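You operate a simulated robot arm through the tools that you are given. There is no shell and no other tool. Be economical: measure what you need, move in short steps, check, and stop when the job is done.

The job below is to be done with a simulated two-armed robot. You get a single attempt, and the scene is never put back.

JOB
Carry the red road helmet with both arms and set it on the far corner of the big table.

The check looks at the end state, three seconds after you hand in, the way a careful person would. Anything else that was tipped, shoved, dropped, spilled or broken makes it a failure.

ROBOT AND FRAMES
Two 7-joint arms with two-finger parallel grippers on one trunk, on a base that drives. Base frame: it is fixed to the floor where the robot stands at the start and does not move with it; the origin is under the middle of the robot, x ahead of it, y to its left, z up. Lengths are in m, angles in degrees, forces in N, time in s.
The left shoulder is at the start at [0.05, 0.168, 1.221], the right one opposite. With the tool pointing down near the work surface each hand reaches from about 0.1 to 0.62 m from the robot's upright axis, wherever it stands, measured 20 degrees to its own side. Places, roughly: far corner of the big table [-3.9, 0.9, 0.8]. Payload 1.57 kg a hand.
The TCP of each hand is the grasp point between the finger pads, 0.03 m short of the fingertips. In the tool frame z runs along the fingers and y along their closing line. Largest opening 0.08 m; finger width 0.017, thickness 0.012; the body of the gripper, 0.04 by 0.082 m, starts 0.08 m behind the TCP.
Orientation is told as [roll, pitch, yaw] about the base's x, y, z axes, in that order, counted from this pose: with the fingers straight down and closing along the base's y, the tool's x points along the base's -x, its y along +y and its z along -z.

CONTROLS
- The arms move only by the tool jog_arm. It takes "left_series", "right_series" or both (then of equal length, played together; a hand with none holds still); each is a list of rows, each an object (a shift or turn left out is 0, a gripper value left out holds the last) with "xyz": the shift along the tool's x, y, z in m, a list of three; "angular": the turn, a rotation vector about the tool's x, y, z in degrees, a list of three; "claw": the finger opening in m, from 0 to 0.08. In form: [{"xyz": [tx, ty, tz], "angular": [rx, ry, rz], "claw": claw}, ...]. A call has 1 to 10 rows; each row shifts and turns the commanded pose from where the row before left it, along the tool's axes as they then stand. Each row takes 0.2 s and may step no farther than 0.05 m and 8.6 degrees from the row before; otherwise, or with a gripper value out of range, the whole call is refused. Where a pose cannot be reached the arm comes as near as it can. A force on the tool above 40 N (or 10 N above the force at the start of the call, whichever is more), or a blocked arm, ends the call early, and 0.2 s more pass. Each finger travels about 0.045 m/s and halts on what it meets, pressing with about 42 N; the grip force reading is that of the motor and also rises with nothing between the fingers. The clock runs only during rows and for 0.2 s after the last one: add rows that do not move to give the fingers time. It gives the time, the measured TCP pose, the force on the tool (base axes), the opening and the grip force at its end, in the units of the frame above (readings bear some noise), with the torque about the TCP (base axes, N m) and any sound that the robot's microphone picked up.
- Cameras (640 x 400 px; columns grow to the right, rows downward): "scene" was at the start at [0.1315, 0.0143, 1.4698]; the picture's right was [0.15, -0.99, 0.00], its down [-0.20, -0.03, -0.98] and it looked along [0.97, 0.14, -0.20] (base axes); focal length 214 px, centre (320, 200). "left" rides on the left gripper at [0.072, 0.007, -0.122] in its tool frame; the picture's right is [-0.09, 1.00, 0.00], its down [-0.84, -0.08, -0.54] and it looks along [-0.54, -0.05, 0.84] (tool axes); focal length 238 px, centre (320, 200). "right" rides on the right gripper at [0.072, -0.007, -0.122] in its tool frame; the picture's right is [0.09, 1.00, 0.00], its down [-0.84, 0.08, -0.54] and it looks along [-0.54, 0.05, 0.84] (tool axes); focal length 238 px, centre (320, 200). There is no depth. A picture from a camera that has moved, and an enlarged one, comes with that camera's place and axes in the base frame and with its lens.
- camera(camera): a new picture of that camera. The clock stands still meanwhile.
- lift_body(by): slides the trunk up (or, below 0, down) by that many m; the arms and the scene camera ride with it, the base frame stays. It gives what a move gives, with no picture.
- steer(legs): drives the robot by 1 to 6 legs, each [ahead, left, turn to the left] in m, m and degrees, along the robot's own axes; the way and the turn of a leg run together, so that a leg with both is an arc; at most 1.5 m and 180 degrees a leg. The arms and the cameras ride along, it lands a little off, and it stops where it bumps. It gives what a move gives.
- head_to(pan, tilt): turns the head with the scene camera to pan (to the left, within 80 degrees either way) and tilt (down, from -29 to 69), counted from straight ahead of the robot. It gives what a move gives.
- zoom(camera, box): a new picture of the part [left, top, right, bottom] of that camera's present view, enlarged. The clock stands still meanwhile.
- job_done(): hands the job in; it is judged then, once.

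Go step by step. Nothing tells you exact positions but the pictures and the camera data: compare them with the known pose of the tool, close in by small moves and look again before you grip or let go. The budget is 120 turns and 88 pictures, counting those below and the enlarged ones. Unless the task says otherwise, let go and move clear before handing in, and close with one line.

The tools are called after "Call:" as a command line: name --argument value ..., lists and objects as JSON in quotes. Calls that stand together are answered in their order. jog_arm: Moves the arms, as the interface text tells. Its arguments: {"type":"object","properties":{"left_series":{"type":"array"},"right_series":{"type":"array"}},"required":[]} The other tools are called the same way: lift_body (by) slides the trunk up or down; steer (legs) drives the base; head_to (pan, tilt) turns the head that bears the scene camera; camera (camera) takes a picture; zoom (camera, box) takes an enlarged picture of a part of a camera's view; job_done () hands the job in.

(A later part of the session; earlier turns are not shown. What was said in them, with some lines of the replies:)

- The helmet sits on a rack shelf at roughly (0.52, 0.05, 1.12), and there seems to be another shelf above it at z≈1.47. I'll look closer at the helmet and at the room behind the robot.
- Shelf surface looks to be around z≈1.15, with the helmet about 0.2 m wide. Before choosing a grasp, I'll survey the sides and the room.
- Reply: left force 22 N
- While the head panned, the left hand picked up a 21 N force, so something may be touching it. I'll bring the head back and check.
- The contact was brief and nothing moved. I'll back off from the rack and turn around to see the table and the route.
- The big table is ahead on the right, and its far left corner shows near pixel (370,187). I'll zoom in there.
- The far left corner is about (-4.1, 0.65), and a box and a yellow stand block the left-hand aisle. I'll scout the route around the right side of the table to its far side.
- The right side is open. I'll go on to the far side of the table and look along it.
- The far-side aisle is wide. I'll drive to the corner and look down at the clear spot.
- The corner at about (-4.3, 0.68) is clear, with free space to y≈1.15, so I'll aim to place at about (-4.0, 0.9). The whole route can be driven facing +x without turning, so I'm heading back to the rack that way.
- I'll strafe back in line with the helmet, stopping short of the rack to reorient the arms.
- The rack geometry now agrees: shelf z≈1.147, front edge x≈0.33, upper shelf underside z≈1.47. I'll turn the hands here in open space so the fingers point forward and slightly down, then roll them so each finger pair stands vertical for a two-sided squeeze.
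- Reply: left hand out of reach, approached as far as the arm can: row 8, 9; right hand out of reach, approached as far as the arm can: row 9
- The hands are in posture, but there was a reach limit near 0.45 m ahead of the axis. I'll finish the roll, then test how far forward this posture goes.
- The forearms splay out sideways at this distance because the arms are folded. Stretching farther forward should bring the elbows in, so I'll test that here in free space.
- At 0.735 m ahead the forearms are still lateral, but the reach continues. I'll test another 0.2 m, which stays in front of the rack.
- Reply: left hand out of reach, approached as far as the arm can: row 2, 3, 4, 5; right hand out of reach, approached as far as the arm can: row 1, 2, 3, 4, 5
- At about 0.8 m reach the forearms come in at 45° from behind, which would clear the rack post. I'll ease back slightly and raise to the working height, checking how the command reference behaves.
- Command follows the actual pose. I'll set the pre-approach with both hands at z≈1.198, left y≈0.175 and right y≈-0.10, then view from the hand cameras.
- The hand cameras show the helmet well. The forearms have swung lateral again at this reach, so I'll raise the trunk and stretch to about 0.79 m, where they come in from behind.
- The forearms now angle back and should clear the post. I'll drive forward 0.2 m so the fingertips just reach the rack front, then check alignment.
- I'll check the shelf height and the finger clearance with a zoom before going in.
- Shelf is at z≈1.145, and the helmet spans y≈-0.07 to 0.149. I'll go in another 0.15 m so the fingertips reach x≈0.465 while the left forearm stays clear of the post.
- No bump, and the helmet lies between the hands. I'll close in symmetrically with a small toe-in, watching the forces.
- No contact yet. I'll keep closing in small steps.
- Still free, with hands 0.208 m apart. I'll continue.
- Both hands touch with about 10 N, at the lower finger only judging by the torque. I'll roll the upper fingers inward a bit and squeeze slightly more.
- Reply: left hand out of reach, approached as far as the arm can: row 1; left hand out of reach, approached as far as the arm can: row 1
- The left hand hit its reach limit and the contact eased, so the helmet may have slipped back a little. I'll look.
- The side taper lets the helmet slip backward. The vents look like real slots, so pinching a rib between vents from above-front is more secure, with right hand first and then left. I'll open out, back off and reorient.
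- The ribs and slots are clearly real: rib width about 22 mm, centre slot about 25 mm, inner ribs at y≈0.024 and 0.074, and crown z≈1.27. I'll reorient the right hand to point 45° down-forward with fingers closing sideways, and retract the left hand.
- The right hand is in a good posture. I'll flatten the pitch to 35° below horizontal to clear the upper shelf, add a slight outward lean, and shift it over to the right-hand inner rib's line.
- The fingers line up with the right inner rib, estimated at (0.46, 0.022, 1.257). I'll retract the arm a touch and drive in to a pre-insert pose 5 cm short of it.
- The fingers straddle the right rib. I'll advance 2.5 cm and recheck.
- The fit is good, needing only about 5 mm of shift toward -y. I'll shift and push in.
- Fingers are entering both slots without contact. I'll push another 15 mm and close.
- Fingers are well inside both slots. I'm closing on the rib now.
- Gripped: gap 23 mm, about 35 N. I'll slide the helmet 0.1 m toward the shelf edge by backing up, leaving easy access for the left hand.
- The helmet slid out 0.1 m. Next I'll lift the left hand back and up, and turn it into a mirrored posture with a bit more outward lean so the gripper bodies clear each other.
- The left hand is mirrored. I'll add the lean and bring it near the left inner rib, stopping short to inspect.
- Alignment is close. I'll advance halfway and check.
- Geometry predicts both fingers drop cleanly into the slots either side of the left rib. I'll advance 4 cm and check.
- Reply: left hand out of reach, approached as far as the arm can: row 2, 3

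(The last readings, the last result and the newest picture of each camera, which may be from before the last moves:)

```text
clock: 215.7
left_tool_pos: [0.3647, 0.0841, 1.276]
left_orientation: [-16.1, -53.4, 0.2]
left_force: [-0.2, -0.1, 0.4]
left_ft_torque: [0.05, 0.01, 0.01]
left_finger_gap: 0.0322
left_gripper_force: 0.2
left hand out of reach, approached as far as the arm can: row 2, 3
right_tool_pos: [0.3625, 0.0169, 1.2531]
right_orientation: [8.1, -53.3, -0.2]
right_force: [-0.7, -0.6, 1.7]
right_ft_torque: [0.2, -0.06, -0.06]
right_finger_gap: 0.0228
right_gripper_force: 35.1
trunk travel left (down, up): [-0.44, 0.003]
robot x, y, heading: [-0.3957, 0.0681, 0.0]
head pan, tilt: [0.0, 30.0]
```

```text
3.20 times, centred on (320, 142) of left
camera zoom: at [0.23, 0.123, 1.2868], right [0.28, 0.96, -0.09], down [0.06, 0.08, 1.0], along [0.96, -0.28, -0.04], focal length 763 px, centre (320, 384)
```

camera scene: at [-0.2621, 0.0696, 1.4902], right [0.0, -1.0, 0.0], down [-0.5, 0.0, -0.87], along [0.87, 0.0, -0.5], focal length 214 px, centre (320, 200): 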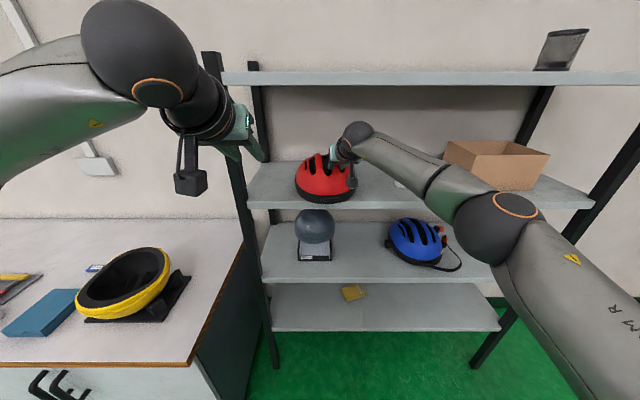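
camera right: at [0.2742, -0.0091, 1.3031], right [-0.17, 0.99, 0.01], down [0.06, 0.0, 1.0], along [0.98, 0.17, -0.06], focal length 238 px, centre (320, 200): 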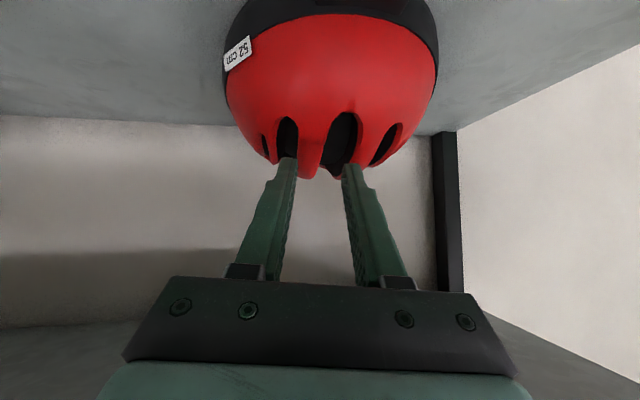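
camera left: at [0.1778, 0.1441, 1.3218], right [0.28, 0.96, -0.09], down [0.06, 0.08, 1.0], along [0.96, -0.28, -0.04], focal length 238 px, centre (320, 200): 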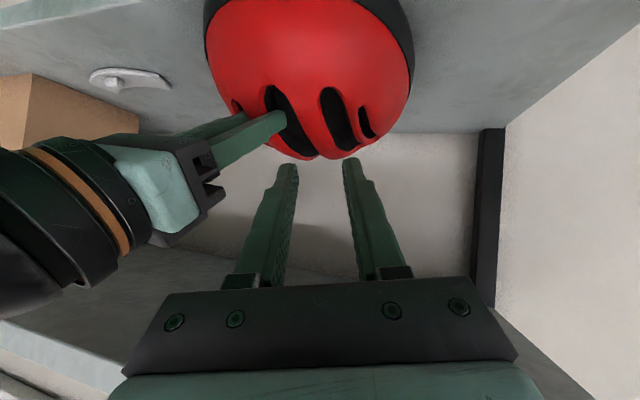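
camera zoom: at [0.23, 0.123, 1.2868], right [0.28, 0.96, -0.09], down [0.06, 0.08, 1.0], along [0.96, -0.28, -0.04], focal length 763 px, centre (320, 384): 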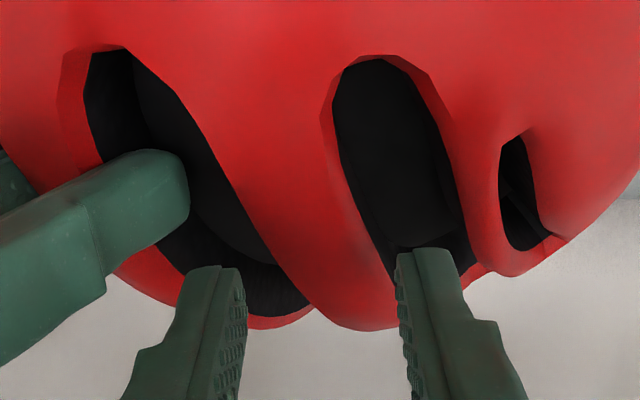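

The left arm is at its reach limit. I'll withdraw it a little, drive forward 5 cm, then pull the helmet back 5.5 cm with the right arm so it sits closer to the robot.

Call:
jog_arm --left_series '[{"xyz": [0.0117, -0.0075, -0.0317]}, {"xyz": [0.0117, -0.0075, -0.0317]}, {}]'

Call:
steer --legs '[[0.05, 0, 0]]'

Call:
jog_arm --right_series '[{"xyz": [0.0109, 0.0021, -0.0146]}, {"xyz": [0.0109, 0.0021, -0.0146]}, {"xyz": [0.0109, 0.0021, -0.0146]}, {}]'

Call:
camera --camera "left"

```text
clock: 216.5
left_tool_pos: [0.2987, 0.0896, 1.2963]
left_orientation: [-16.1, -53.4, 0.2]
left_force: [0.9, 0.4, -0.5]
left_ft_torque: [0.03, -0.01, -0.01]
left_finger_gap: 0.0319
left_gripper_force: 0.1
right_tool_pos: [0.362, 0.0175, 1.2526]
right_orientation: [8.1, -53.3, -0.2]
right_force: [1.5, 0.6, 1.6]
right_ft_torque: [0.31, -0.02, -0.1]
right_finger_gap: 0.0228
right_gripper_force: 35.3
trunk travel left (down, up): [-0.44, 0.003]
robot x, y, heading: [-0.3913, 0.0675, -0.1]
head pan, tilt: [0.0, 30.0]
```

```text
clock: 217.4
left_tool_pos: [0.3491, 0.0861, 1.2954]
left_orientation: [-16.2, -53.4, 0.1]
left_force: [0.5, -0.5, 0.4]
left_ft_torque: [0.03, 0.0, -0.05]
left_finger_gap: 0.032
left_gripper_force: 0.1
right_tool_pos: [0.413, 0.0165, 1.2527]
right_orientation: [8.3, -53.2, -0.1]
right_force: [-2.0, -1.4, 4.2]
right_ft_torque: [0.35, 0.09, 0.09]
right_finger_gap: 0.0228
right_gripper_force: 35.1
trunk travel left (down, up): [-0.44, 0.003]
robot x, y, heading: [-0.3419, 0.0695, -0.1]
head pan, tilt: [0.0, 30.0]
```

```text
clock: 218.4
left_tool_pos: [0.3488, 0.088, 1.2961]
left_orientation: [-16.2, -53.5, 0.1]
left_force: [-0.5, 0.2, 0.5]
left_ft_torque: [0.01, -0.01, 0.04]
left_finger_gap: 0.032
left_gripper_force: 0.0
right_tool_pos: [0.3574, 0.018, 1.2538]
right_orientation: [8.1, -53.1, -0.1]
right_force: [-1.4, -0.4, -0.4]
right_ft_torque: [0.16, -0.1, 0.06]
right_finger_gap: 0.0226
right_gripper_force: 35.8
trunk travel left (down, up): [-0.44, 0.003]
robot x, y, heading: [-0.3393, 0.071, -0.1]
head pan, tilt: [0.0, 30.0]
```

```text
28 pictures are left
camera left: at [0.2139, 0.127, 1.3065], right [0.28, 0.96, -0.09], down [0.06, 0.08, 0.99], along [0.96, -0.28, -0.04], focal length 238 px, centre (320, 200)
```

left: 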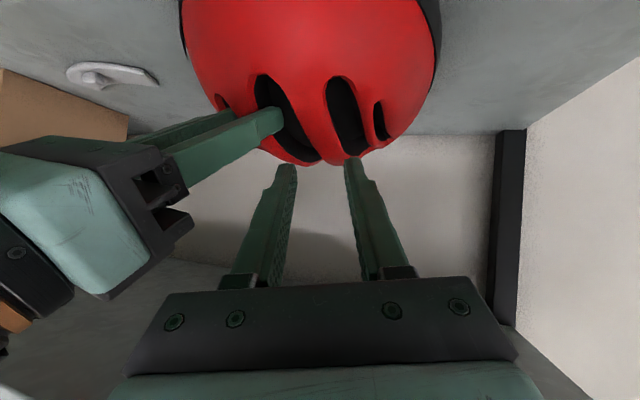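

Aligned again, now with reach to spare. I'll advance 3.5 cm.

Call:
jog_arm --left_series '[{"xyz": [0, -0.001, 0.0117]}, {"xyz": [0, 0, 0.0117]}, {"xyz": [0, 0, 0.0117]}, {}]'

Call:
zoom --camera "left" --box '[220, 80, 420, 205]'

```text
clock: 219.4
left_tool_pos: [0.3746, 0.0761, 1.2797]
left_orientation: [-16.2, -53.7, 0.1]
left_force: [-8.5, 3.8, 11.7]
left_ft_torque: [0.22, -0.09, 0.01]
left_finger_gap: 0.0311
left_gripper_force: 0.1
right_tool_pos: [0.3588, 0.0176, 1.2541]
right_orientation: [8.0, -53.4, -0.3]
right_force: [10.5, -1.4, -2.3]
right_ft_torque: [0.06, -0.3, -0.32]
right_finger_gap: 0.0229
right_gripper_force: 35.3
trunk travel left (down, up): [-0.44, 0.003]
robot x, y, heading: [-0.3397, 0.0712, -0.2]
head pan, tilt: [0.0, 30.0]
```

```text
3.20 times, centred on (320, 142) of left
camera zoom: at [0.2403, 0.1165, 1.2888], right [0.28, 0.96, -0.09], down [0.06, 0.08, 1.0], along [0.96, -0.28, -0.03], focal length 763 px, centre (320, 384)
```

zoom: 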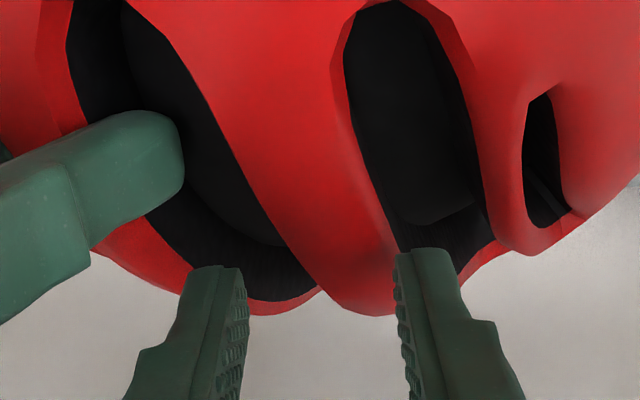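

The outer finger touched near the crown end of its slot. I'll back off, shift lower along the slot and slightly inward, then retry.

Call:
jog_arm --left_series '[{"xyz": [0, 0, -0.012]}, {"xyz": [0.011, -0.002, 0]}, {"xyz": [0, 0, 0.008]}, {}]'

Call:
zoom --camera "left" --box '[220, 80, 420, 205]'

```text
clock: 220.4
left_tool_pos: [0.3647, 0.076, 1.2695]
left_orientation: [-16.1, -53.4, 0.0]
left_force: [-2.0, 4.6, 0.7]
left_ft_torque: [0.11, -0.02, 0.1]
left_finger_gap: 0.0346
left_gripper_force: 1.3
right_tool_pos: [0.358, 0.0174, 1.2536]
right_orientation: [8.2, -53.4, -0.2]
right_force: [1.5, -3.4, 1.6]
right_ft_torque: [0.31, -0.16, -0.23]
right_finger_gap: 0.0227
right_gripper_force: 35.2
trunk travel left (down, up): [-0.44, 0.003]
robot x, y, heading: [-0.3396, 0.0666, 0.1]
head pan, tilt: [0.0, 30.0]
```

```text
3.20 times, centred on (320, 142) of left
camera zoom: at [0.2307, 0.1158, 1.2802], right [0.27, 0.96, -0.09], down [0.06, 0.08, 1.0], along [0.96, -0.28, -0.04], focal length 763 px, centre (320, 384)
```

zoom: 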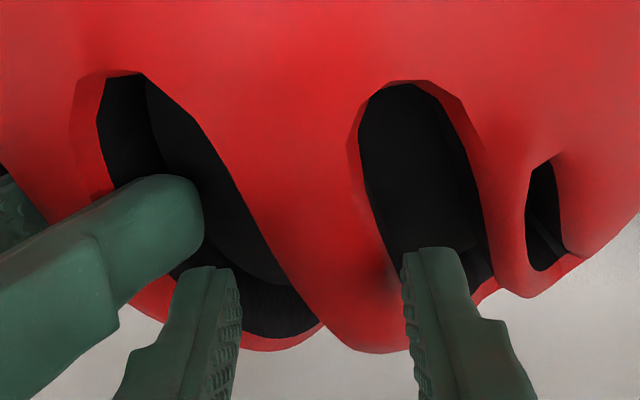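

The outer finger is inside its slot but pressing the rib wall. I'll shift 3 mm outward and push in.

Call:
jog_arm --left_series '[{"xyz": [0, 0.003, 0]}, {"xyz": [0, 0.001, 0.006]}, {"xyz": [0, 0, 0.006]}, {}]'

Call:
zoom --camera "left" --box '[220, 80, 420, 205]'

```text
clock: 221.4
left_tool_pos: [0.3762, 0.0762, 1.2623]
left_orientation: [-16.1, -53.5, 0.1]
left_force: [-0.1, 1.7, -0.5]
left_ft_torque: [0.01, 0.02, 0.03]
left_finger_gap: 0.0331
left_gripper_force: 0.2
right_tool_pos: [0.3582, 0.0173, 1.2544]
right_orientation: [8.3, -53.3, -0.2]
right_force: [0.8, -2.7, 2.9]
right_ft_torque: [0.12, -0.12, -0.19]
right_finger_gap: 0.023
right_gripper_force: 35.3
trunk travel left (down, up): [-0.44, 0.003]
robot x, y, heading: [-0.3398, 0.0707, -0.2]
head pan, tilt: [0.0, 30.0]
```

```text
3.20 times, centred on (320, 142) of left
camera zoom: at [0.2406, 0.1155, 1.272], right [0.28, 0.96, -0.09], down [0.06, 0.08, 1.0], along [0.96, -0.28, -0.04], focal length 763 px, centre (320, 384)
```

zoom: 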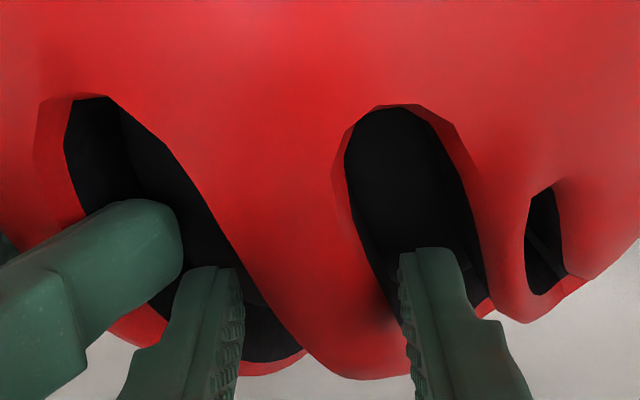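

Both left fingers are in with little force. I'll push 12 mm more and close.

Call:
jog_arm --left_series '[{"xyz": [0, 0.0005, 0.006]}, {"xyz": [0, 0.0005, 0.006]}, {}, {"claw": 0.015}, {}, {}, {}]'

Call:
zoom --camera "left" --box '[220, 80, 420, 205]'

Call:
zoom --camera "scene" --box '[240, 90, 440, 215]'

```text
clock: 223.0
left_tool_pos: [0.3867, 0.0753, 1.2552]
left_orientation: [-16.3, -53.3, 0.2]
left_force: [6.4, 4.5, -0.9]
left_ft_torque: [0.07, 1.02, 0.97]
left_finger_gap: 0.0286
left_gripper_force: 39.1
right_tool_pos: [0.3582, 0.0163, 1.2536]
right_orientation: [8.2, -53.3, -0.1]
right_force: [-7.8, -4.5, 4.6]
right_ft_torque: [0.25, -0.65, -0.56]
right_finger_gap: 0.0228
right_gripper_force: 35.2
trunk travel left (down, up): [-0.44, 0.003]
robot x, y, heading: [-0.3435, 0.0717, 0.5]
head pan, tilt: [0.0, 30.0]
```

```text
3.20 times, centred on (320, 142) of left
camera zoom: at [0.2504, 0.1141, 1.2657], right [0.27, 0.96, -0.09], down [0.06, 0.08, 0.99], along [0.96, -0.28, -0.04], focal length 763 px, centre (320, 384)
```

zoom: 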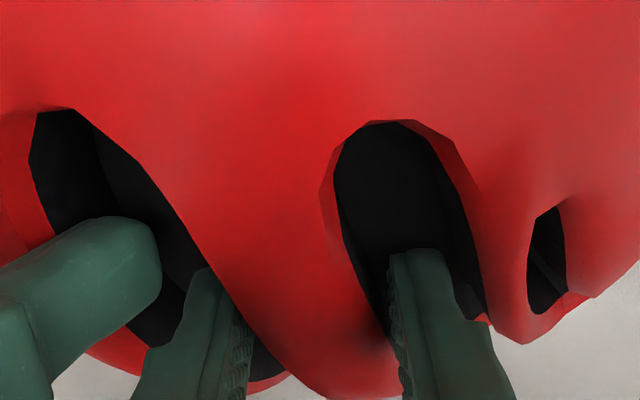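

```text
3.20 times, centred on (340, 152) of scene
camera zoom: at [-0.2119, 0.0694, 1.4902], right [0.0, -1.0, 0.0], down [-0.5, 0.0, -0.87], along [0.87, 0.0, -0.5], focal length 686 px, centre (256, 352)
```

zoom: 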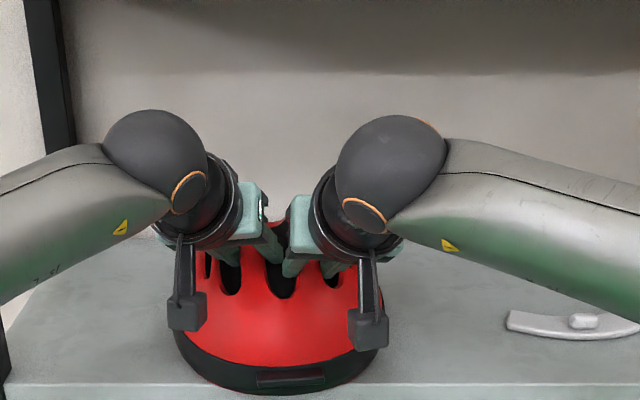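

Both hands now hold the helmet, with grip forces of 39 N and 35 N. I'll lift with both arms together in small steps.

Call:
jog_arm --left_series '[{"xyz": [-0.0064, -0.0013, -0.0046]}, {"xyz": [-0.0064, -0.0013, -0.0046]}, {}]' --right_series '[{"xyz": [-0.0064, 0.0007, -0.0047]}, {"xyz": [-0.0064, 0.0007, -0.0047]}, {}]'

Call:
jog_arm --left_series '[{"xyz": [-0.0064, -0.0013, -0.0046]}, {"xyz": [-0.0064, -0.0013, -0.0046]}, {"xyz": [-0.0064, -0.0013, -0.0046]}, {}]' --right_series '[{"xyz": [-0.0064, 0.0007, -0.0047]}, {"xyz": [-0.0064, 0.0007, -0.0047]}, {"xyz": [-0.0064, 0.0007, -0.0047]}, {}]'

Call:
camera --camera "scene"

```text
clock: 223.8
left_tool_pos: [0.386, 0.0741, 1.2701]
left_orientation: [-16.2, -53.3, 0.3]
left_force: [8.3, 3.8, -5.2]
left_ft_torque: [-0.11, 0.79, 1.05]
left_finger_gap: 0.0281
left_gripper_force: 39.1
right_tool_pos: [0.3587, 0.0175, 1.2679]
right_orientation: [8.1, -53.2, -0.3]
right_force: [-9.3, -4.1, 2.2]
right_ft_torque: [0.25, -0.67, -0.63]
right_finger_gap: 0.0232
right_gripper_force: 35.3
trunk travel left (down, up): [-0.44, 0.003]
robot x, y, heading: [-0.3393, 0.0678, 0.0]
head pan, tilt: [0.0, 30.0]
```

```text
clock: 224.8
left_tool_pos: [0.3864, 0.0745, 1.2942]
left_orientation: [-16.2, -53.4, 0.2]
left_force: [10.9, 4.6, -4.5]
left_ft_torque: [0.0, 0.62, 1.13]
left_finger_gap: 0.0284
left_gripper_force: 38.6
right_tool_pos: [0.3586, 0.0173, 1.2945]
right_orientation: [8.2, -53.2, -0.2]
right_force: [-11.5, -4.8, 1.3]
right_ft_torque: [0.22, -0.48, -0.64]
right_finger_gap: 0.023
right_gripper_force: 35.5
trunk travel left (down, up): [-0.44, 0.003]
robot x, y, heading: [-0.3428, 0.07, 0.3]
head pan, tilt: [0.0, 30.0]
```

```text
22 pictures are left
camera scene: at [-0.2108, 0.0695, 1.4901], right [0.0, -1.0, 0.0], down [-0.5, 0.0, -0.87], along [0.87, 0.0, -0.5], focal length 214 px, centre (320, 200)
```

scene: 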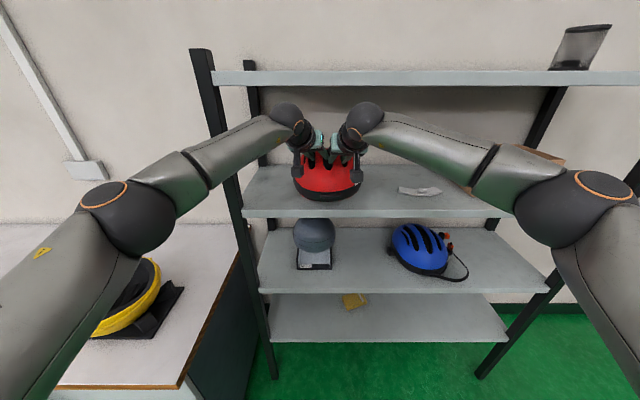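

The helmet is securely lifted (about 0.33 kg) and clear of the shelf. I'll back out and follow the scouted route.

Call:
steer --legs '[[-0.95, 0, 0], [0, 1.5, 0], [0, 1.5, 0], [0, 0.4, 0]]'

Call:
camera --camera "scene"

```text
clock: 259.3
left_tool_pos: [-0.5362, 3.4756, 1.2947]
left_orientation: [-16.2, -53.4, -0.7]
left_force: [6.6, -2.8, -3.1]
left_ft_torque: [-0.23, 0.28, 1.0]
left_finger_gap: 0.0269
left_gripper_force: 37.6
right_tool_pos: [-0.5668, 3.4187, 1.2944]
right_orientation: [8.2, -53.3, -0.9]
right_force: [-7.0, 3.4, 0.3]
right_ft_torque: [0.34, -0.07, -0.6]
right_finger_gap: 0.0235
right_gripper_force: 35.9
trunk travel left (down, up): [-0.44, 0.003]
robot x, y, heading: [-1.2648, 3.4835, -0.7]
head pan, tilt: [0.0, 30.0]
```

```text
21 pictures are left
camera scene: at [-1.1343, 3.4784, 1.4901], right [-0.01, -1.0, 0.0], down [-0.5, 0.01, -0.87], along [0.87, -0.01, -0.5], focal length 214 px, centre (320, 200)
```

scene: 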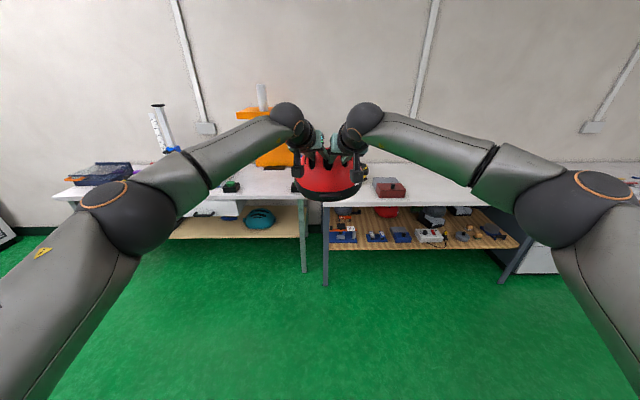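

The hold is stable. Next I'll reverse along the right side of the table.

Call:
steer --legs '[[0, 0, 0.7], [-1.5, 0, 0], [-1.5, 0, 0], [-1.0, 0, 0]]'

```text
clock: 278.8
left_tool_pos: [-4.5318, 3.4885, 1.2944]
left_orientation: [-16.2, -53.5, 0.2]
left_force: [3.3, -4.1, -1.4]
left_ft_torque: [-0.31, 0.26, 0.92]
left_finger_gap: 0.0265
left_gripper_force: 37.3
right_tool_pos: [-4.5583, 3.4326, 1.2937]
right_orientation: [8.2, -53.4, -0.1]
right_force: [-3.1, 3.8, -1.9]
right_ft_torque: [0.29, -0.04, -0.6]
right_finger_gap: 0.0236
right_gripper_force: 36.0
trunk travel left (down, up): [-0.44, 0.003]
robot x, y, heading: [-5.2563, 3.483, -0.0]
head pan, tilt: [0.0, 30.0]
```

I'm behind the table now, and will strafe to the corner.

Call:
steer --legs '[[0, -1.3, 0], [0, -1.28, 0]]'

Call:
camera --camera "scene"

```text
clock: 301.5
left_tool_pos: [-4.5345, 0.903, 1.2943]
left_orientation: [-16.3, -53.4, 0.0]
left_force: [1.1, -3.9, -0.4]
left_ft_torque: [-0.39, 0.27, 0.87]
left_finger_gap: 0.0265
left_gripper_force: 37.3
right_tool_pos: [-4.5615, 0.846, 1.2935]
right_orientation: [8.2, -53.1, -0.4]
right_force: [-0.5, 3.6, -2.3]
right_ft_torque: [0.36, -0.02, -0.65]
right_finger_gap: 0.0239
right_gripper_force: 35.9
trunk travel left (down, up): [-0.44, 0.003]
robot x, y, heading: [-5.262, 0.8984, 0.0]
head pan, tilt: [0.0, 30.0]
```

```text
20 pictures are left
camera scene: at [-5.1311, 0.9001, 1.4901], right [0.0, -1.0, 0.0], down [-0.5, 0.0, -0.87], along [0.87, 0.0, -0.5], focal length 214 px, centre (320, 200)
```

scene: 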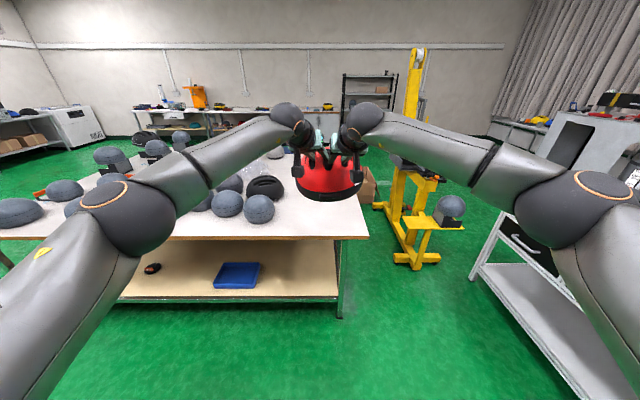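

The spot is clear. To keep the elbows off the table when lowering, I'll approach it at a 20° heading and set the helmet centre at about (-3.98, 0.90).

Call:
steer --legs '[[0, 0, 20], [0, -0.415, 0], [0.432, 0, 0]]'

Call:
camera --camera "scene"

Call:
camera --camera "left"

```text
clock: 309.0
left_tool_pos: [-4.0351, 0.9022, 1.2951]
left_orientation: [-16.4, -53.3, 19.6]
left_force: [3.4, -0.3, -1.1]
left_ft_torque: [-0.41, 0.08, 0.85]
left_finger_gap: 0.0264
left_gripper_force: 37.4
right_tool_pos: [-4.0416, 0.8392, 1.2935]
right_orientation: [8.3, -53.2, 19.2]
right_force: [-2.9, 0.7, -1.8]
right_ft_torque: [0.31, 0.16, -0.64]
right_finger_gap: 0.024
right_gripper_force: 35.7
trunk travel left (down, up): [-0.44, 0.003]
robot x, y, heading: [-4.7171, 0.6555, 19.3]
head pan, tilt: [0.0, 30.0]
```

```text
19 pictures are left
camera scene: at [-4.5957, 0.7003, 1.4901], right [0.33, -0.94, 0.0], down [-0.47, -0.17, -0.87], along [0.82, 0.29, -0.5], focal length 214 px, centre (320, 200)
```

scene: 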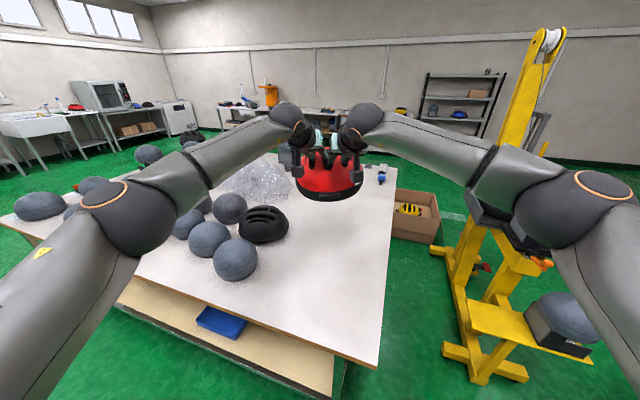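

```text
18 pictures are left
camera left: at [-4.1751, 0.8946, 1.3048], right [-0.06, 0.99, -0.09], down [0.03, 0.09, 0.99], along [1.0, 0.05, -0.04], focal length 238 px, centre (320, 200)
```

left: 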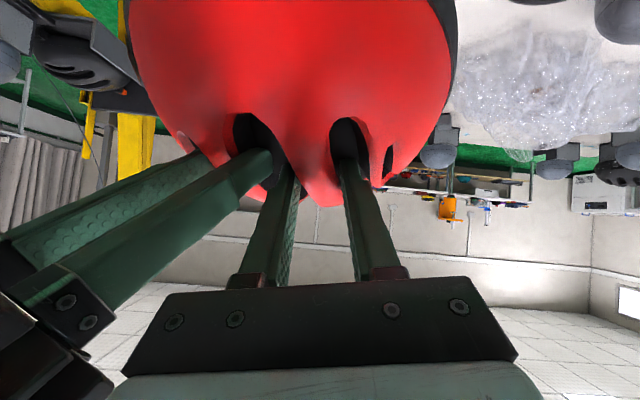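

The position is good: helmet over the corner area, left elbow clear of the table, right elbow clear of the yellow stand. I'll lower the trunk in stages.

Call:
lift_body --by -0.2

Call:
camera --camera "scene"

```text
clock: 311.1
left_tool_pos: [-4.0344, 0.9022, 1.0944]
left_orientation: [-16.3, -53.4, 19.7]
left_force: [3.0, -0.7, -1.3]
left_ft_torque: [-0.4, 0.07, 0.82]
left_finger_gap: 0.0266
left_gripper_force: 37.5
right_tool_pos: [-4.0426, 0.8398, 1.0927]
right_orientation: [8.2, -53.3, 19.2]
right_force: [-2.7, 0.8, -1.5]
right_ft_torque: [0.29, 0.12, -0.69]
right_finger_gap: 0.0237
right_gripper_force: 35.7
trunk travel left (down, up): [-0.24, 0.203]
robot x, y, heading: [-4.7211, 0.6571, 19.4]
head pan, tilt: [0.0, 30.0]
```

```text
17 pictures are left
camera scene: at [-4.5963, 0.7001, 1.2902], right [0.33, -0.94, 0.0], down [-0.47, -0.17, -0.87], along [0.82, 0.29, -0.5], focal length 214 px, centre (320, 200)
```

scene: 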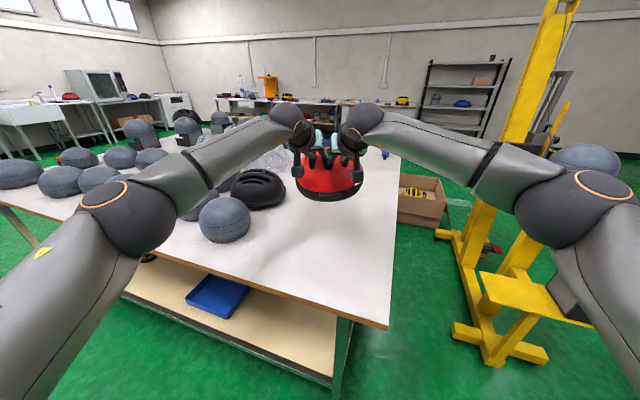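

The stand's helmets are about 0.4 m from the right elbow, so there is room. I'll lower further.

Call:
lift_body --by -0.14

Call:
camera --camera "scene"

Call:
camera --camera "right"

```text
clock: 312.8
left_tool_pos: [-4.0357, 0.9033, 0.9543]
left_orientation: [-16.3, -53.4, 19.7]
left_force: [3.2, -1.2, -2.2]
left_ft_torque: [-0.35, 0.09, 0.86]
left_finger_gap: 0.0262
left_gripper_force: 37.2
right_tool_pos: [-4.0425, 0.8391, 0.9533]
right_orientation: [8.1, -53.2, 19.1]
right_force: [-3.6, 1.0, -1.7]
right_ft_torque: [0.29, 0.14, -0.68]
right_finger_gap: 0.0237
right_gripper_force: 36.3
trunk travel left (down, up): [-0.1, 0.343]
robot x, y, heading: [-4.7171, 0.6586, 19.4]
head pan, tilt: [0.0, 30.0]
```

```text
16 pictures are left
camera scene: at [-4.5964, 0.7001, 1.1502], right [0.33, -0.94, 0.0], down [-0.47, -0.17, -0.87], along [0.82, 0.29, -0.5], focal length 214 px, centre (320, 200)
```

scene: 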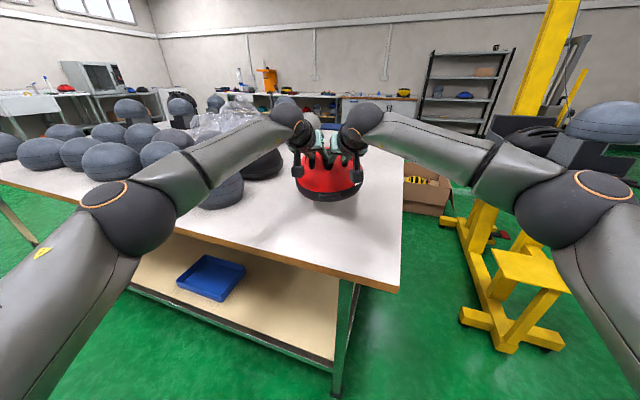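

```text
15 pictures are left
camera right: at [-4.1668, 0.772, 0.9678], right [-0.48, 0.88, 0.01], down [0.06, 0.02, 1.0], along [0.87, 0.48, -0.06], focal length 238 px, centre (320, 200)
```

right: 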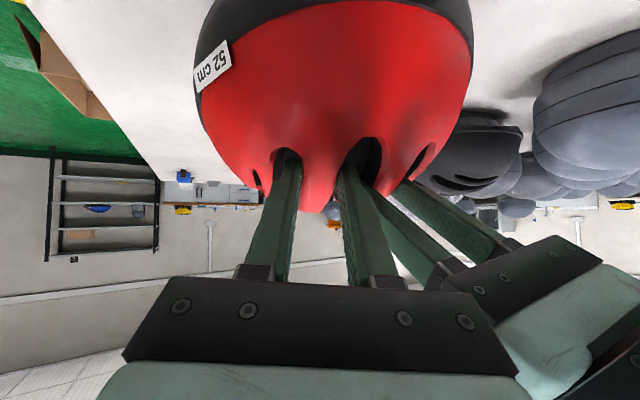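

The helmet is about 4 cm above the table. I'll lower slowly to contact, watching the vertical force.

Call:
lift_body --by -0.025

Call:
lift_body --by -0.008

Call:
zoom --camera "scene" --box '[240, 120, 420, 235]'

```text
clock: 313.5
left_tool_pos: [-4.0351, 0.9029, 0.9294]
left_orientation: [-16.3, -53.4, 19.6]
left_force: [3.7, -1.0, -1.0]
left_ft_torque: [-0.33, 0.07, 0.93]
left_finger_gap: 0.0266
left_gripper_force: 36.7
right_tool_pos: [-4.0424, 0.8394, 0.9279]
right_orientation: [8.2, -53.2, 19.2]
right_force: [-2.7, 0.7, -1.1]
right_ft_torque: [0.3, 0.16, -0.65]
right_finger_gap: 0.0236
right_gripper_force: 35.6
trunk travel left (down, up): [-0.075, 0.368]
robot x, y, heading: [-4.7193, 0.6543, 19.3]
head pan, tilt: [0.0, 30.0]
```

```text
clock: 314.1
left_tool_pos: [-4.0352, 0.9017, 0.9214]
left_orientation: [-16.2, -53.5, 19.6]
left_force: [3.3, 0.1, -1.4]
left_ft_torque: [-0.36, 0.05, 0.9]
left_finger_gap: 0.0262
left_gripper_force: 37.0
right_tool_pos: [-4.043, 0.8394, 0.9194]
right_orientation: [8.2, -53.2, 19.3]
right_force: [-3.3, 1.2, -2.0]
right_ft_torque: [0.3, 0.15, -0.65]
right_finger_gap: 0.0237
right_gripper_force: 35.9
trunk travel left (down, up): [-0.067, 0.376]
robot x, y, heading: [-4.7184, 0.6545, 19.4]
head pan, tilt: [0.0, 30.0]
```

```text
3.48 times, centred on (330, 178) of scene
camera zoom: at [-4.5964, 0.7001, 1.1171], right [0.33, -0.94, 0.0], down [-0.47, -0.17, -0.87], along [0.82, 0.29, -0.5], focal length 746 px, centre (285, 278)
```

zoom: 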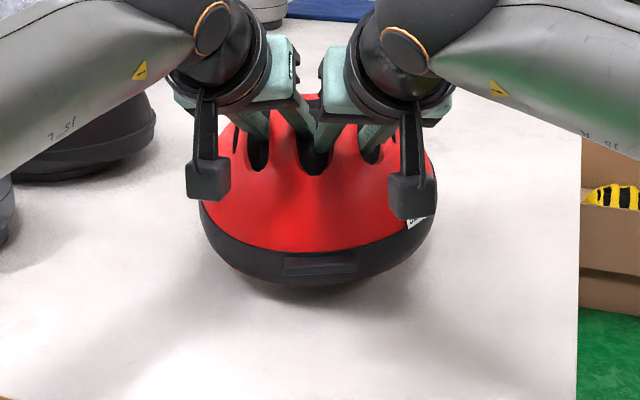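

Close to the surface now. I'll continue in small steps.

Call:
lift_body --by -0.006

Call:
lift_body --by -0.005

```text
clock: 314.6
left_tool_pos: [-4.0355, 0.9015, 0.9167]
left_orientation: [-16.4, -53.4, 19.6]
left_force: [3.2, -0.4, -1.2]
left_ft_torque: [-0.38, 0.08, 0.87]
left_finger_gap: 0.0264
left_gripper_force: 37.4
right_tool_pos: [-4.043, 0.8394, 0.9132]
right_orientation: [8.3, -53.2, 19.2]
right_force: [-4.4, 1.4, -1.8]
right_ft_torque: [0.27, 0.18, -0.67]
right_finger_gap: 0.0238
right_gripper_force: 36.1
trunk travel left (down, up): [-0.061, 0.382]
robot x, y, heading: [-4.7203, 0.6575, 19.4]
head pan, tilt: [0.0, 30.0]
```

```text
clock: 315.2
left_tool_pos: [-4.0343, 0.9036, 0.9102]
left_orientation: [-16.3, -53.3, 19.6]
left_force: [3.5, -1.8, -1.1]
left_ft_torque: [-0.39, 0.05, 0.91]
left_finger_gap: 0.0261
left_gripper_force: 37.4
right_tool_pos: [-4.0417, 0.8404, 0.9092]
right_orientation: [8.2, -53.2, 19.2]
right_force: [-4.3, 1.0, -1.6]
right_ft_torque: [0.31, 0.16, -0.68]
right_finger_gap: 0.0234
right_gripper_force: 36.1
trunk travel left (down, up): [-0.056, 0.387]
robot x, y, heading: [-4.7195, 0.6558, 19.4]
head pan, tilt: [0.0, 30.0]
```

Call:
lift_body --by -0.005

Call:
lift_body --by -0.004

Call:
zoom --camera "scene" --box '[240, 120, 420, 235]'

```text
clock: 315.7
left_tool_pos: [-4.0349, 0.901, 0.9057]
left_orientation: [-16.3, -53.5, 19.6]
left_force: [3.9, 0.0, -1.2]
left_ft_torque: [-0.35, 0.13, 0.89]
left_finger_gap: 0.0264
left_gripper_force: 37.4
right_tool_pos: [-4.0432, 0.8399, 0.9043]
right_orientation: [8.2, -53.2, 19.2]
right_force: [-2.8, 0.3, -2.2]
right_ft_torque: [0.31, 0.16, -0.63]
right_finger_gap: 0.0238
right_gripper_force: 36.1
trunk travel left (down, up): [-0.051, 0.392]
robot x, y, heading: [-4.7185, 0.659, 19.5]
head pan, tilt: [0.0, 30.0]
```

```text
clock: 316.3
left_tool_pos: [-4.0353, 0.9026, 0.9009]
left_orientation: [-16.3, -53.4, 19.6]
left_force: [3.6, -1.6, -0.3]
left_ft_torque: [-0.38, 0.04, 0.84]
left_finger_gap: 0.0262
left_gripper_force: 37.5
right_tool_pos: [-4.0419, 0.8406, 0.8996]
right_orientation: [8.2, -53.2, 19.2]
right_force: [-3.5, 1.3, -2.4]
right_ft_torque: [0.29, 0.18, -0.68]
right_finger_gap: 0.0234
right_gripper_force: 36.1
trunk travel left (down, up): [-0.047, 0.396]
robot x, y, heading: [-4.7165, 0.6579, 19.6]
head pan, tilt: [0.0, 30.0]
```

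```text
3.48 times, centred on (330, 178) of scene
camera zoom: at [-4.5963, 0.7001, 1.0971], right [0.33, -0.94, 0.0], down [-0.47, -0.17, -0.87], along [0.82, 0.29, -0.5], focal length 746 px, centre (285, 278)
```

zoom: 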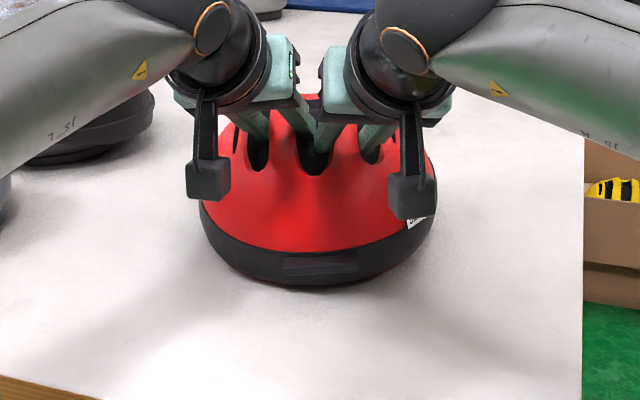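

Still no contact, so I'll keep going down.

Call:
lift_body --by -0.005

Call:
lift_body --by -0.004

Call:
lift_body --by -0.004

```text
clock: 316.8
left_tool_pos: [-4.0353, 0.9034, 0.8982]
left_orientation: [-16.4, -53.6, 19.7]
left_force: [5.6, -1.4, 5.1]
left_ft_torque: [-0.34, 0.31, 0.78]
left_finger_gap: 0.0265
left_gripper_force: 37.4
right_tool_pos: [-4.0433, 0.8402, 0.8979]
right_orientation: [8.4, -53.5, 19.1]
right_force: [-2.2, 0.2, 2.0]
right_ft_torque: [0.4, 0.21, -0.59]
right_finger_gap: 0.0236
right_gripper_force: 35.6
trunk travel left (down, up): [-0.042, 0.401]
robot x, y, heading: [-4.7148, 0.6547, 19.2]
head pan, tilt: [0.0, 30.0]
```

```text
clock: 317.3
left_tool_pos: [-4.0361, 0.9011, 0.8979]
left_orientation: [-16.7, -53.9, 19.7]
left_force: [8.9, -4.8, 17.6]
left_ft_torque: [-0.39, 0.47, 0.87]
left_finger_gap: 0.0265
left_gripper_force: 38.3
right_tool_pos: [-4.0429, 0.8383, 0.8956]
right_orientation: [8.3, -53.6, 18.9]
right_force: [1.0, -0.7, 10.3]
right_ft_torque: [0.29, 0.46, -0.62]
right_finger_gap: 0.0238
right_gripper_force: 35.8
trunk travel left (down, up): [-0.038, 0.405]
robot x, y, heading: [-4.7162, 0.6529, 19.2]
head pan, tilt: [0.0, 30.0]
```

```text
clock: 317.9
left_tool_pos: [-4.0358, 0.8993, 0.8944]
left_orientation: [-16.5, -54.1, 19.6]
left_force: [7.7, -7.5, 22.5]
left_ft_torque: [-0.45, 0.68, 0.8]
left_finger_gap: 0.0267
left_gripper_force: 36.9
right_tool_pos: [-4.043, 0.837, 0.8912]
right_orientation: [8.4, -53.7, 19.0]
right_force: [5.7, 0.1, 16.8]
right_ft_torque: [0.21, 0.49, -0.57]
right_finger_gap: 0.0239
right_gripper_force: 35.4
trunk travel left (down, up): [-0.034, 0.409]
robot x, y, heading: [-4.72, 0.6573, 19.2]
head pan, tilt: [0.0, 30.0]
```

Contact, at about 39 N total. I'll relieve the over-press, then open both grippers.

Call:
lift_body --by 0.007

Call:
jog_arm --left_series '[{"claw": 0.032}, {}, {}]' --right_series '[{"claw": 0.03}, {}, {}]'

Call:
zoom --camera "scene" --box '[240, 120, 420, 235]'

```text
clock: 318.4
left_tool_pos: [-4.037, 0.9011, 0.8945]
left_orientation: [-16.1, -53.2, 19.5]
left_force: [-5.8, -7.7, 9.8]
left_ft_torque: [-0.54, 0.85, 0.75]
left_finger_gap: 0.0261
left_gripper_force: 37.0
right_tool_pos: [-4.0435, 0.8399, 0.8922]
right_orientation: [8.1, -52.9, 19.5]
right_force: [6.2, 2.4, -0.6]
right_ft_torque: [0.05, 0.32, -0.81]
right_finger_gap: 0.024
right_gripper_force: 35.5
trunk travel left (down, up): [-0.041, 0.402]
robot x, y, heading: [-4.7209, 0.6572, 19.4]
head pan, tilt: [0.0, 30.0]
```

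```text
clock: 319.2
left_tool_pos: [-4.0347, 0.9026, 0.8942]
left_orientation: [-16.2, -53.4, 19.7]
left_force: [1.1, -0.9, 0.1]
left_ft_torque: [-0.01, -0.02, -0.02]
left_finger_gap: 0.0319
left_gripper_force: 0.1
right_tool_pos: [-4.0425, 0.8401, 0.8946]
right_orientation: [8.2, -53.3, 19.2]
right_force: [-0.4, 0.5, 0.0]
right_ft_torque: [-0.04, 0.02, 0.0]
right_finger_gap: 0.0301
right_gripper_force: 0.1
trunk travel left (down, up): [-0.041, 0.402]
robot x, y, heading: [-4.7186, 0.6561, 19.7]
head pan, tilt: [0.0, 30.0]
```

```text
3.48 times, centred on (330, 178) of scene
camera zoom: at [-4.5965, 0.7, 1.0912], right [0.33, -0.94, 0.0], down [-0.47, -0.17, -0.87], along [0.82, 0.29, -0.5], focal length 746 px, centre (285, 278)
```

zoom: 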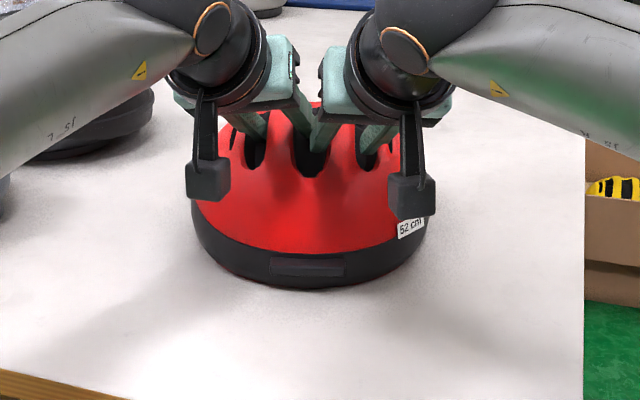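

The helmet rests on the table and both hands are free. I'll withdraw both along their finger axes.

Call:
jog_arm --left_series '[{"xyz": [0, 0, -0.008]}, {"xyz": [0, 0, -0.008]}, {"xyz": [0, 0, -0.01]}, {"xyz": [0, 0, -0.014]}, {"xyz": [0, 0, -0.02]}, {"xyz": [0, 0, -0.02]}, {}]' --right_series '[{"xyz": [0, 0, -0.008]}, {"xyz": [0, 0, -0.008]}, {"xyz": [0, 0, -0.01]}, {"xyz": [0, 0, -0.014]}, {"xyz": [0, 0, -0.02]}, {"xyz": [0, 0, -0.02]}, {}]'

Call:
camera --camera "scene"

```text
clock: 320.8
left_tool_pos: [-4.1017, 0.9026, 0.9412]
left_orientation: [-16.3, -53.5, 19.7]
left_force: [0.8, -0.3, -0.4]
left_ft_torque: [0.01, -0.01, -0.01]
left_finger_gap: 0.0317
left_gripper_force: 0.2
right_tool_pos: [-4.0979, 0.8082, 0.9418]
right_orientation: [8.1, -53.4, 19.2]
right_force: [-0.8, -0.2, 0.0]
right_ft_torque: [0.0, 0.04, 0.01]
right_finger_gap: 0.03
right_gripper_force: 0.0
trunk travel left (down, up): [-0.041, 0.402]
robot x, y, heading: [-4.7184, 0.659, 19.2]
head pan, tilt: [0.0, 30.0]
```

```text
11 pictures are left
camera scene: at [-4.5966, 0.7, 1.0912], right [0.33, -0.94, 0.0], down [-0.47, -0.17, -0.87], along [0.82, 0.29, -0.5], focal length 214 px, centre (320, 200)
```

scene: 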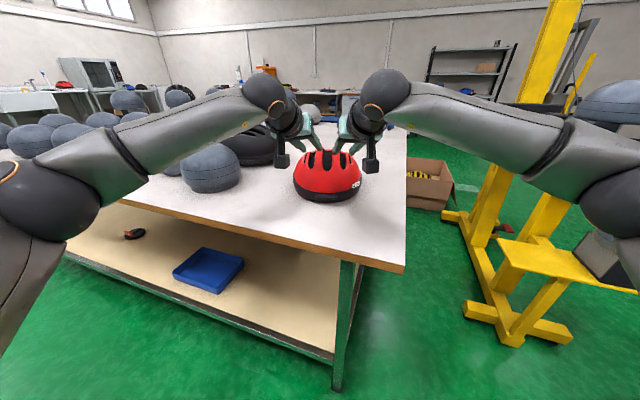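

Both hands are clear of the helmet. I'll raise the trunk straight up, then back away.

Call:
lift_body --by 0.25

Call:
steer --legs '[[-0.5, 0, 0]]'

Call:
camera --camera "scene"

```text
clock: 323.4
left_tool_pos: [-4.1007, 0.9029, 1.1908]
left_orientation: [-16.3, -53.4, 19.6]
left_force: [0.2, -0.5, -0.4]
left_ft_torque: [0.01, 0.0, -0.03]
left_finger_gap: 0.0321
left_gripper_force: 0.1
right_tool_pos: [-4.0982, 0.8082, 1.192]
right_orientation: [8.2, -53.3, 19.1]
right_force: [0.1, 0.3, -0.1]
right_ft_torque: [0.01, -0.02, -0.03]
right_finger_gap: 0.0304
right_gripper_force: 0.0
trunk travel left (down, up): [-0.291, 0.152]
robot x, y, heading: [-4.7227, 0.6589, 19.5]
head pan, tilt: [0.0, 30.0]
```

```text
clock: 326.3
left_tool_pos: [-4.5731, 0.7381, 1.1914]
left_orientation: [-16.2, -53.4, 19.9]
left_force: [0.2, 0.2, 0.4]
left_ft_torque: [-0.01, -0.01, 0.0]
left_finger_gap: 0.0319
left_gripper_force: 0.1
right_tool_pos: [-4.5693, 0.6435, 1.1926]
right_orientation: [8.2, -53.3, 19.4]
right_force: [-0.6, -0.7, 0.4]
right_ft_torque: [-0.03, 0.0, 0.02]
right_finger_gap: 0.0298
right_gripper_force: 0.1
trunk travel left (down, up): [-0.291, 0.152]
robot x, y, heading: [-5.1921, 0.4891, 19.6]
head pan, tilt: [0.0, 30.0]
```

```text
10 pictures are left
camera scene: at [-5.0668, 0.5343, 1.3412], right [0.34, -0.94, 0.0], down [-0.47, -0.17, -0.87], along [0.82, 0.29, -0.5], focal length 214 px, centre (320, 200)
```

scene: 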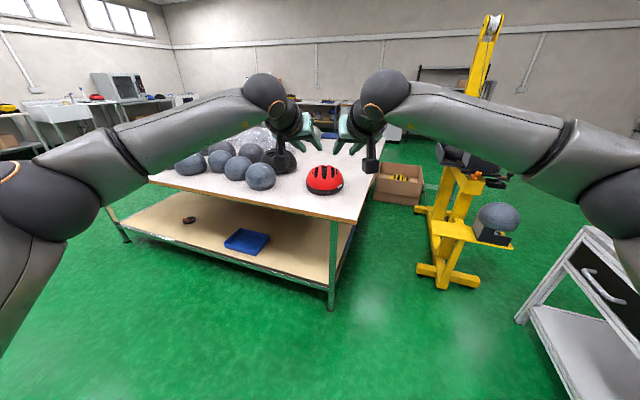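

The red helmet sits upright on the far corner of the big table, clear of the edge and of the other helmets, and nothing else was disturbed there. The hands are empty and the robot has backed away, so I'm handing in.

Call:
job_done

```text
The job is handed in.
```

The red road helmet was carried with both arms and set upright on the far corner of the big table; I released it, moved clear and handed in.
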